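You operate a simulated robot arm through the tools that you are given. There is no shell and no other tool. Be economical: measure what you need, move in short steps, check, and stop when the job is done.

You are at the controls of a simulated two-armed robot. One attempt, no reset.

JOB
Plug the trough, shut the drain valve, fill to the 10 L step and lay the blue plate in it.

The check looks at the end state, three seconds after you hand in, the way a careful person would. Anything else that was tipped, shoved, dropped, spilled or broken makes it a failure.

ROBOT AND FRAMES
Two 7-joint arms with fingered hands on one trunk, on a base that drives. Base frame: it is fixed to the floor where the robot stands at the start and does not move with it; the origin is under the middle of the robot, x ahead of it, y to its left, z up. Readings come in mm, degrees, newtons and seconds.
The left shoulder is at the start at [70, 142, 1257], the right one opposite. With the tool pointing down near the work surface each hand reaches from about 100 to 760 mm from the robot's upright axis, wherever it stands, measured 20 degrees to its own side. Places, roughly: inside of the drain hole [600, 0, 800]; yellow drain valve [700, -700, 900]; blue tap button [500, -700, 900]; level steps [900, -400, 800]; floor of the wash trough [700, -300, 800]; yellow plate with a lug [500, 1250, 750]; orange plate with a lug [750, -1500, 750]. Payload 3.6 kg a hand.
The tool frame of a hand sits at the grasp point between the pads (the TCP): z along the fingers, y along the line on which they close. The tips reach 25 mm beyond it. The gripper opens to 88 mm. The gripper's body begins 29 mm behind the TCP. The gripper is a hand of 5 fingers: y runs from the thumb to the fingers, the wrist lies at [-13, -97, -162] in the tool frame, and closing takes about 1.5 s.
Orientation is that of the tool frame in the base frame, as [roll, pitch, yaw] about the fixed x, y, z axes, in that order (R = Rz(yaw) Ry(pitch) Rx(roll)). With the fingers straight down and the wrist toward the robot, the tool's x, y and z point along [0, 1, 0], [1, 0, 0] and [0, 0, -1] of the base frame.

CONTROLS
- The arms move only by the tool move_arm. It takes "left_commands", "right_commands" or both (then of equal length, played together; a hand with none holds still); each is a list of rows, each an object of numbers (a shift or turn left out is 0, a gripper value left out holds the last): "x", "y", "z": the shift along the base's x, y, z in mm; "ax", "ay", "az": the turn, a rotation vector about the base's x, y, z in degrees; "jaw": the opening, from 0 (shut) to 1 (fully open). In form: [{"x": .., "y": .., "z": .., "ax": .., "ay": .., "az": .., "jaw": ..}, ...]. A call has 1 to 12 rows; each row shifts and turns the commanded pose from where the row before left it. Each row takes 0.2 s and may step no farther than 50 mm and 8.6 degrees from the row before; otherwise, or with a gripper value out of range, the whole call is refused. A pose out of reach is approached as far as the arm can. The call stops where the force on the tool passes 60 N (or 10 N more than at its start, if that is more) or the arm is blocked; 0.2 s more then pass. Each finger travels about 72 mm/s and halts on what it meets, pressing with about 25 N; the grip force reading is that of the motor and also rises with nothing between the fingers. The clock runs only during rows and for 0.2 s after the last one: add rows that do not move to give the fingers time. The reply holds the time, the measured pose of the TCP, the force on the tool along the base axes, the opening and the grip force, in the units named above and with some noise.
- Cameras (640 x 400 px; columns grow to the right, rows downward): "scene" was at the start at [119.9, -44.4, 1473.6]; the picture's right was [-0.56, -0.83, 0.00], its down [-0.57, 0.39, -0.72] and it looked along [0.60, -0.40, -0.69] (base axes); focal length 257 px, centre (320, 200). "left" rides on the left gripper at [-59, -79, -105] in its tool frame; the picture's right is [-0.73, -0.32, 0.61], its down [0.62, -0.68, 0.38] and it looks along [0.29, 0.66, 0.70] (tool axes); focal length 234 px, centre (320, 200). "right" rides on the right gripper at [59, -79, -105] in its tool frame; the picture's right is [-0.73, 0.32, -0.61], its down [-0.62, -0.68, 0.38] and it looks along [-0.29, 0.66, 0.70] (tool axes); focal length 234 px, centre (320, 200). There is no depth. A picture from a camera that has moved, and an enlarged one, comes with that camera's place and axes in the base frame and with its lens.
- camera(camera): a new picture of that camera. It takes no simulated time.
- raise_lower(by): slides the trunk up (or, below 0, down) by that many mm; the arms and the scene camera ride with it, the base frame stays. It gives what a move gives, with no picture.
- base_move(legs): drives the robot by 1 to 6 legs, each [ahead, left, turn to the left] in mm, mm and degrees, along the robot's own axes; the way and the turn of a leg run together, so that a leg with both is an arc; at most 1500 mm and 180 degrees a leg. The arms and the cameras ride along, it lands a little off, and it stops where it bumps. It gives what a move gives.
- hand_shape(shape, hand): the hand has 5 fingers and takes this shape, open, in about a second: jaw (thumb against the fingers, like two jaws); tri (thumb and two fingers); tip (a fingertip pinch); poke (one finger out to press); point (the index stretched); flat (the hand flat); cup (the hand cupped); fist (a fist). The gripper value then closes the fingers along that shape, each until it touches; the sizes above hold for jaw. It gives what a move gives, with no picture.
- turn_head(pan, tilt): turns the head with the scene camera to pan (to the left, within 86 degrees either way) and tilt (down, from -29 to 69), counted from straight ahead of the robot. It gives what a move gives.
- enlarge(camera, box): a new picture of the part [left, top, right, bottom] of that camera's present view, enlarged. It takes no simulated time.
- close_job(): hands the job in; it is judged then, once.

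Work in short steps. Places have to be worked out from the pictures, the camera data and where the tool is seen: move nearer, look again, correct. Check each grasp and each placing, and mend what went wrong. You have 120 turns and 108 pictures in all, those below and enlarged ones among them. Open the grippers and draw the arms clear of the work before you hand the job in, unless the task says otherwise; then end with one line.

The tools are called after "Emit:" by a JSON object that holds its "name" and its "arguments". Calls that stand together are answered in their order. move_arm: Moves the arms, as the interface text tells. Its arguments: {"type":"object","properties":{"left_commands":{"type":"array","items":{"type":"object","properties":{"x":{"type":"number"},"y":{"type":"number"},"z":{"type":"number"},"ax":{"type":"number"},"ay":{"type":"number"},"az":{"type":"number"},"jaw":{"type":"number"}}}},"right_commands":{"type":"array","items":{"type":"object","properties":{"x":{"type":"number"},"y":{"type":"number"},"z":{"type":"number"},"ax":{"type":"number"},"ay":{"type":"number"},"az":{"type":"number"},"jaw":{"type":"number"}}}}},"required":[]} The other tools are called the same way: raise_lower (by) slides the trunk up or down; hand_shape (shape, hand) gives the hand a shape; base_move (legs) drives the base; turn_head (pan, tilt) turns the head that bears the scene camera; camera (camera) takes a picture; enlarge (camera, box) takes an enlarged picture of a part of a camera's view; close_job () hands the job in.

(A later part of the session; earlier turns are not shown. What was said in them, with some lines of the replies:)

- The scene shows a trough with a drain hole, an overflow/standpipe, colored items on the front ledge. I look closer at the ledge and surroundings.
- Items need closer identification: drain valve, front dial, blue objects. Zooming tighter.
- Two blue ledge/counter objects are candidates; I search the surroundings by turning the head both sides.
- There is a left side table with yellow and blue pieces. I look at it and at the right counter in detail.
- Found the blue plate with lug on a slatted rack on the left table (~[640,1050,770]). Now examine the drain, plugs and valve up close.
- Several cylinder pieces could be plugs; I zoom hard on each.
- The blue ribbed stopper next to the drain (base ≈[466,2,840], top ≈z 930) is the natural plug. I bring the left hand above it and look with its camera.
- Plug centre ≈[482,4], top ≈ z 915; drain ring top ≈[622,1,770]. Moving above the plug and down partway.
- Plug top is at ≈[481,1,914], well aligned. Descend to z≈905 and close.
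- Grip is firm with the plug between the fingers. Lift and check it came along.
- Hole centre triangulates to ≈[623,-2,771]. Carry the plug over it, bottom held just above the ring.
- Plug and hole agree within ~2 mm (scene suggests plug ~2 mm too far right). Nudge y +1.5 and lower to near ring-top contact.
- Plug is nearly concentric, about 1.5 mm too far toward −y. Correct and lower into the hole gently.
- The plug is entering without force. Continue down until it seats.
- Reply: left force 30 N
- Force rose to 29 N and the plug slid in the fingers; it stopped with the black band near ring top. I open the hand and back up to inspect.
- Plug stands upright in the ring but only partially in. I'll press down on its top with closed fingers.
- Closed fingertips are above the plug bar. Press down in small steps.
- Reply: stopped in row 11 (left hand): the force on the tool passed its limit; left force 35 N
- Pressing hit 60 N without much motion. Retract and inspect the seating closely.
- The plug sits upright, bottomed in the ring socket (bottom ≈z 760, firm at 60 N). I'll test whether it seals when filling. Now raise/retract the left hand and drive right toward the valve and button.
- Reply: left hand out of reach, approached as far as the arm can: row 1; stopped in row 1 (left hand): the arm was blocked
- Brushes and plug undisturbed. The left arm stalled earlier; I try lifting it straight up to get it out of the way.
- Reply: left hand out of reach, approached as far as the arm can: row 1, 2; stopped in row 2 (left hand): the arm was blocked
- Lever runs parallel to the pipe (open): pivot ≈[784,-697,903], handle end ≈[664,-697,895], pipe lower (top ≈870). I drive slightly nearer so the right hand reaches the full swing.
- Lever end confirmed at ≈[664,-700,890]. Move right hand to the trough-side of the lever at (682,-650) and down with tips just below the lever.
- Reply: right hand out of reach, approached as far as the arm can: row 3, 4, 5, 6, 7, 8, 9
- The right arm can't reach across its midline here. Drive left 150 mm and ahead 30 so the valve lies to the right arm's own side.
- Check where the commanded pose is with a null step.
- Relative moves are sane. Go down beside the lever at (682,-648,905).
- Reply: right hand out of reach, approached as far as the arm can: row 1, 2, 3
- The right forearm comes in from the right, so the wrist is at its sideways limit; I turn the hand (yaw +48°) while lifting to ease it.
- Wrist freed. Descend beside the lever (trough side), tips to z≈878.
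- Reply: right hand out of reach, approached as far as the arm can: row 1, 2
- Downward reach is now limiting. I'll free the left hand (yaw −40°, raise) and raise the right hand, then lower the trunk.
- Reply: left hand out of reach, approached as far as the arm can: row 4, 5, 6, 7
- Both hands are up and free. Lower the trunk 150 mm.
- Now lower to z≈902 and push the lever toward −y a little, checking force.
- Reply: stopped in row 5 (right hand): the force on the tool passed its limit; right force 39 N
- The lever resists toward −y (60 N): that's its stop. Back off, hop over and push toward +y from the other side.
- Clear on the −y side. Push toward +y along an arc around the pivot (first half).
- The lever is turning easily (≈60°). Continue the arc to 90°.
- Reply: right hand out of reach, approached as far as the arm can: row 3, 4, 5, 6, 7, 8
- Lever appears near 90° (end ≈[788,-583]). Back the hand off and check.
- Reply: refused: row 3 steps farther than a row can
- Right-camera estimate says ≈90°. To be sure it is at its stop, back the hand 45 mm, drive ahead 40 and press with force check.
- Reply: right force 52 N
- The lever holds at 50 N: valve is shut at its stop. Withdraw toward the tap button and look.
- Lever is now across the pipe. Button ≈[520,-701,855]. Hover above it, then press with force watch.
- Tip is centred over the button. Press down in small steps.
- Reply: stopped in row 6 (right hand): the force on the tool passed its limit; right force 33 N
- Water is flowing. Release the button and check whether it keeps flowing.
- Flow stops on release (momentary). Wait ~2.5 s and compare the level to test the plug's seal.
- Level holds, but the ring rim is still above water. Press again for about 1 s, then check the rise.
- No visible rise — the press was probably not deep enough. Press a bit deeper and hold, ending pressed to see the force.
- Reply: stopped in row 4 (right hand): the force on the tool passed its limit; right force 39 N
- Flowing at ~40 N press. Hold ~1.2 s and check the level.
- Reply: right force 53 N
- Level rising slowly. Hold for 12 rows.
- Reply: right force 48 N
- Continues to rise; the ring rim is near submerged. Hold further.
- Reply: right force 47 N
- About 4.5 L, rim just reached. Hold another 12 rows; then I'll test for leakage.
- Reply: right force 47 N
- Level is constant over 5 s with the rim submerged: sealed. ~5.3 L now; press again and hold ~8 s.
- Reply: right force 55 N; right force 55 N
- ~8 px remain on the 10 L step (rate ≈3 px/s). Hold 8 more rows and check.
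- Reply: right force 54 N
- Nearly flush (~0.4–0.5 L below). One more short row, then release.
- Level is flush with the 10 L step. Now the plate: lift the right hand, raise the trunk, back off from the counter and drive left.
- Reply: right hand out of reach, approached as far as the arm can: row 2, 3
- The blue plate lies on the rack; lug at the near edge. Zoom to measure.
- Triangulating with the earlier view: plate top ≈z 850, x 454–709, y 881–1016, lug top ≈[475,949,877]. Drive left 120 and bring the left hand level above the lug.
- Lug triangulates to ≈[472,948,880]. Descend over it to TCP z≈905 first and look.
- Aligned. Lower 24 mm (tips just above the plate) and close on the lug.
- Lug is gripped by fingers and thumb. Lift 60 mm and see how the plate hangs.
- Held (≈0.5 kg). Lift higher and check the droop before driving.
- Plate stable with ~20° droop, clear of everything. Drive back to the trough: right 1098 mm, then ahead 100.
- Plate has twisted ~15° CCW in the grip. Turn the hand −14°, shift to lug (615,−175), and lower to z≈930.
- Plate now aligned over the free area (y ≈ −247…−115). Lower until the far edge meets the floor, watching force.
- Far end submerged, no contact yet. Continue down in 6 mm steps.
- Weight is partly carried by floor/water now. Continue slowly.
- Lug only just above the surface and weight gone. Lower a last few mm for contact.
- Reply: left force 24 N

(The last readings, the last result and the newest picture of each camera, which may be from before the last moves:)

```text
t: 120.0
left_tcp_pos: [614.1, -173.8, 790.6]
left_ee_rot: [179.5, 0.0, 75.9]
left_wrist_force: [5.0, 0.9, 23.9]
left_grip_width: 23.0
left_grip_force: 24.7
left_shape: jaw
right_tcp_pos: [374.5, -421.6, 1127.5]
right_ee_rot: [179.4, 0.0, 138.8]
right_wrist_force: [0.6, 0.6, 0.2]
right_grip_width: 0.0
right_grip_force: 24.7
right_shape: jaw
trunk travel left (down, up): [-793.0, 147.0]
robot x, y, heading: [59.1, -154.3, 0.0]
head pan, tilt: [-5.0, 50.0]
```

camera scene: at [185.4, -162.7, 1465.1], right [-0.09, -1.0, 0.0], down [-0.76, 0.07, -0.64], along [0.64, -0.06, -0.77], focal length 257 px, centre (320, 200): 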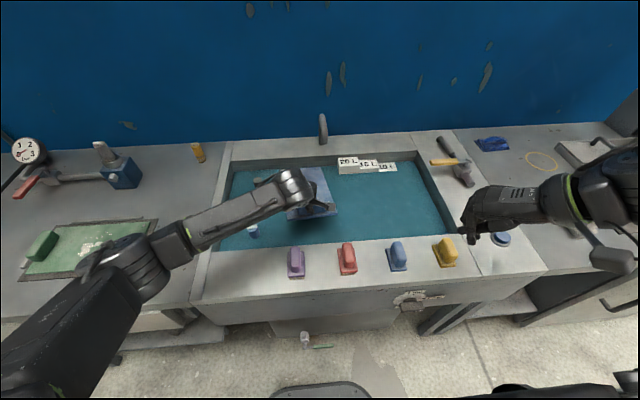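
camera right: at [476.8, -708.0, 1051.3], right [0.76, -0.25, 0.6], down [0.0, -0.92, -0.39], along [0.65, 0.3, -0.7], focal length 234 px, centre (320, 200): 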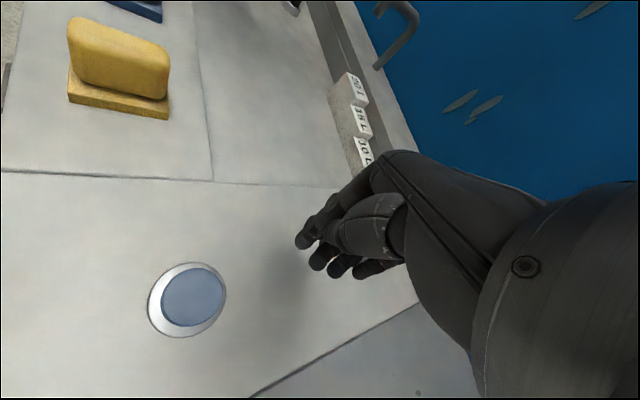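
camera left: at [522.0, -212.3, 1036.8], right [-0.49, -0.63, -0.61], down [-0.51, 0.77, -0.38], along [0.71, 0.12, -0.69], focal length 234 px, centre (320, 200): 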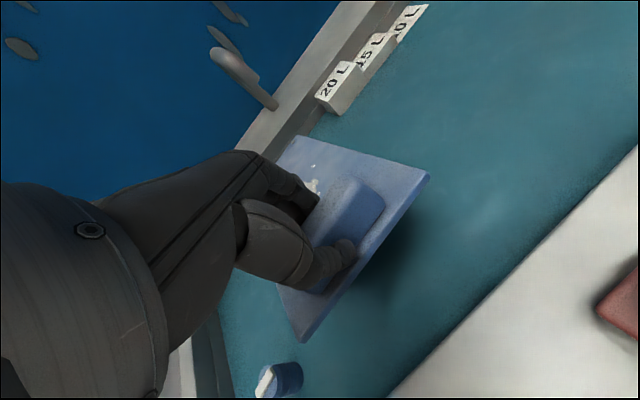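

Plate is firmly on the floor. Relieve, open, wait, and lift straight up.

Emit:
{"name": "move_arm", "arguments": {"left_commands": [{"z": 5}, {"jaw": 1}, {"jaw": 1}, {"jaw": 1}, {"jaw": 1}, {"jaw": 1}, {"jaw": 1}, {"jaw": 1}, {"z": 30}, {"z": 40}, {"z": 45}, {"z": 45}]}}

Emit:
{"name": "camera", "arguments": {"camera": "left"}}

Emit:
{"name": "camera", "arguments": {"camera": "scene"}}

```text
t: 122.6
left_tcp_pos: [615.8, -174.6, 948.6]
left_ee_rot: [179.8, -0.1, 76.0]
left_wrist_force: [-0.2, 0.9, -0.4]
left_grip_width: 87.8
left_grip_force: 0.0
left_shape: jaw
right_tcp_pos: [378.1, -421.8, 1127.2]
right_ee_rot: [179.5, -0.1, 138.7]
right_wrist_force: [-0.6, 1.2, -0.6]
right_grip_width: 0.0
right_grip_force: 24.5
right_shape: jaw
trunk travel left (down, up): [-793.0, 147.0]
robot x, y, heading: [53.7, -160.3, 0.1]
head pan, tilt: [-5.0, 50.0]
```

```text
11 pictures are left
camera left: at [524.2, -213.1, 1053.1], right [-0.49, -0.63, -0.61], down [-0.51, 0.77, -0.39], along [0.71, 0.12, -0.69], focal length 234 px, centre (320, 200)
```

left: 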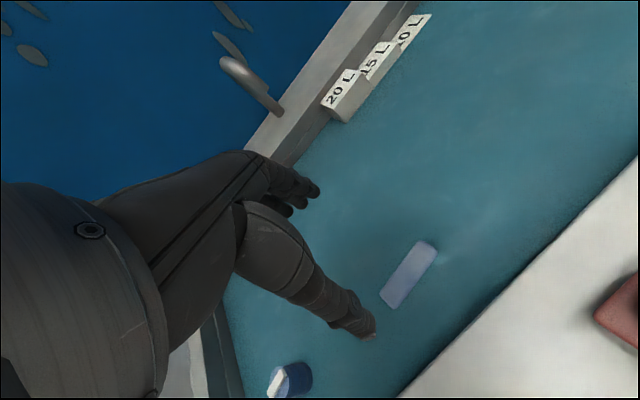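

```text
10 pictures are left
camera scene: at [184.7, -162.2, 1465.1], right [-0.09, -1.0, 0.0], down [-0.76, 0.07, -0.64], along [0.64, -0.06, -0.77], focal length 257 px, centre (320, 200)
```

scene: 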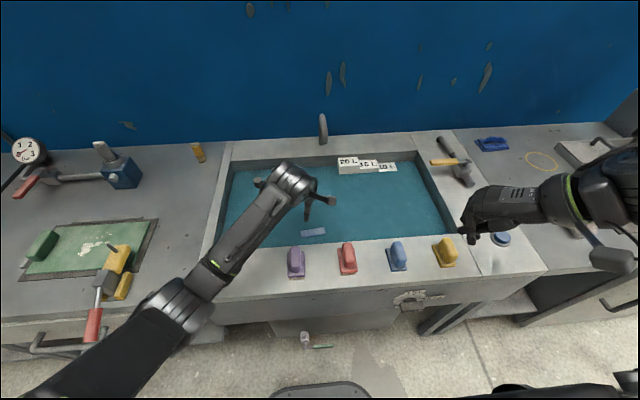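

Plate lies flat, only the lug showing. Raise the left hand, open the right, and back the robot off.

Emit:
{"name": "move_arm", "arguments": {"left_commands": [{"z": 40}, {"z": 40}, {"z": 40}, {"z": 20}, {}, {}], "right_commands": [{"jaw": 1}, {"jaw": 1}, {"jaw": 1}, {"jaw": 1}, {"jaw": 1}, {"jaw": 1}]}}

Emit:
{"name": "base_move", "arguments": {"legs": [[-250, 0, 0]]}}

Emit:
{"name": "turn_head", "arguments": {"pan": -15, "tilt": 40}}

Emit:
{"name": "camera", "arguments": {"camera": "scene"}}

```text
t: 124.0
left_tcp_pos: [615.6, -175.4, 1089.7]
left_ee_rot: [179.8, -0.2, 76.0]
left_wrist_force: [0.0, -0.2, -0.4]
left_grip_width: 87.7
left_grip_force: 0.0
left_shape: jaw
right_tcp_pos: [377.8, -423.1, 1127.0]
right_ee_rot: [179.5, -0.1, 138.7]
right_wrist_force: [0.8, -0.7, -0.5]
right_grip_width: 87.5
right_grip_force: 0.1
right_shape: jaw
trunk travel left (down, up): [-793.0, 147.0]
robot x, y, heading: [55.0, -160.0, 0.0]
head pan, tilt: [-5.0, 50.0]
```

```text
t: 125.8
left_tcp_pos: [369.5, -172.9, 1088.3]
left_ee_rot: [179.9, -0.1, 76.3]
left_wrist_force: [0.4, -0.4, 0.6]
left_grip_width: 87.8
left_grip_force: 0.1
left_shape: jaw
right_tcp_pos: [131.2, -421.3, 1126.1]
right_ee_rot: [179.6, -0.2, 139.0]
right_wrist_force: [-0.3, -0.5, -0.3]
right_grip_width: 87.9
right_grip_force: 0.1
right_shape: jaw
trunk travel left (down, up): [-793.0, 147.0]
robot x, y, heading: [-194.3, -159.2, 0.3]
head pan, tilt: [-5.0, 50.0]
```

```text
t: 126.5
left_tcp_pos: [367.7, -173.1, 1089.2]
left_ee_rot: [179.8, -0.1, 76.3]
left_wrist_force: [-0.5, -0.4, -0.4]
left_grip_width: 87.8
left_grip_force: 0.1
left_shape: jaw
right_tcp_pos: [130.6, -422.3, 1126.8]
right_ee_rot: [179.6, -0.2, 139.0]
right_wrist_force: [-0.4, -0.5, 0.1]
right_grip_width: 88.0
right_grip_force: 0.1
right_shape: jaw
trunk travel left (down, up): [-793.0, 147.0]
robot x, y, heading: [-195.7, -160.5, 0.1]
head pan, tilt: [-15.0, 40.0]
```

```text
9 pictures are left
camera scene: at [-58.9, -178.1, 1479.4], right [-0.25, -0.97, 0.0], down [-0.62, 0.16, -0.77], along [0.74, -0.19, -0.64], focal length 257 px, centre (320, 200)
```

scene: 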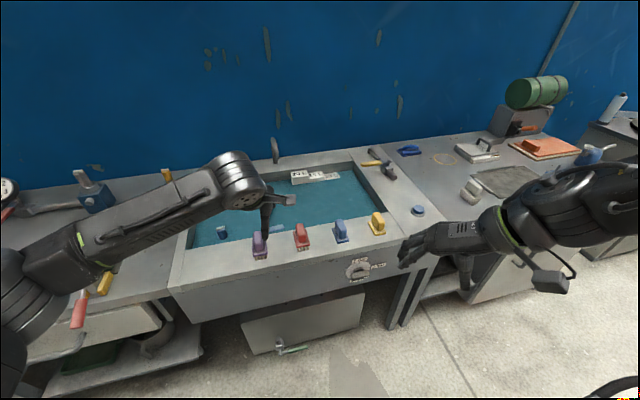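

Arms are clear. Final check of the water level, plug and valve.

Emit:
{"name": "enlarge", "arguments": {"camera": "scene", "box": [280, 140, 400, 215]}}

Emit:
{"name": "enlarge", "arguments": {"camera": "scene", "box": [180, 180, 300, 260]}}

```text
5.33 times, centred on (340, 178) of scene
camera zoom: at [-58.9, -178.1, 1479.4], right [-0.25, -0.97, 0.0], down [-0.62, 0.16, -0.77], along [0.74, -0.19, -0.64], focal length 1369 px, centre (213, 320)
```

zoom: 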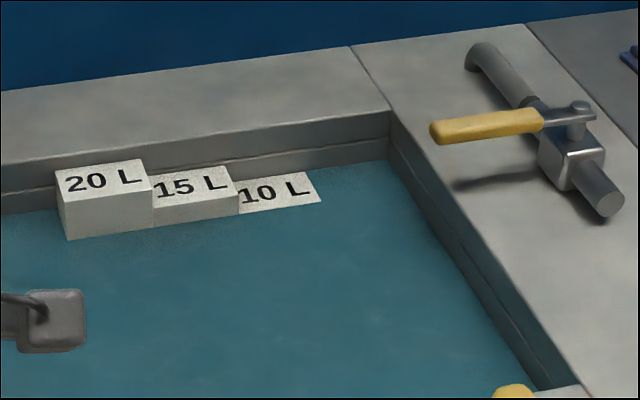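

```text
5.00 times, centred on (240, 220) of scene
camera zoom: at [-58.9, -178.1, 1479.4], right [-0.25, -0.97, 0.0], down [-0.62, 0.16, -0.77], along [0.74, -0.19, -0.64], focal length 1284 px, centre (720, 100)
```

zoom: 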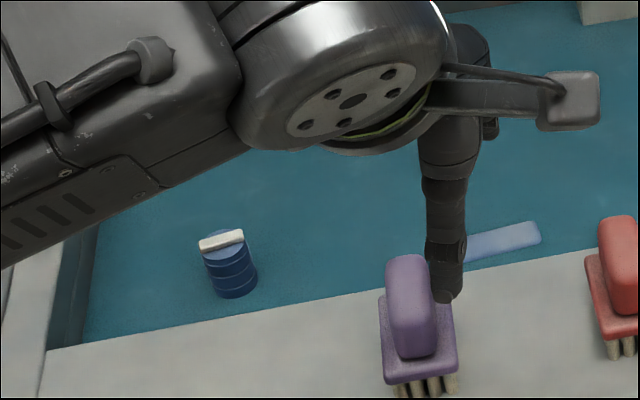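

The level is flush with the 10 L step, the valve lever is across the pipe, the plug is seated and the plate is in the water; both hands are open and clear. Handing in.

Emit:
{"name": "close_job", "arguments": {}}

```text
The job is handed in.
```

I plugged the trough, shut the drain valve, filled it to the 10 L step and laid the blue plate flat on the floor of the trough. The level held steady over about 5 s with the drain rim under water.
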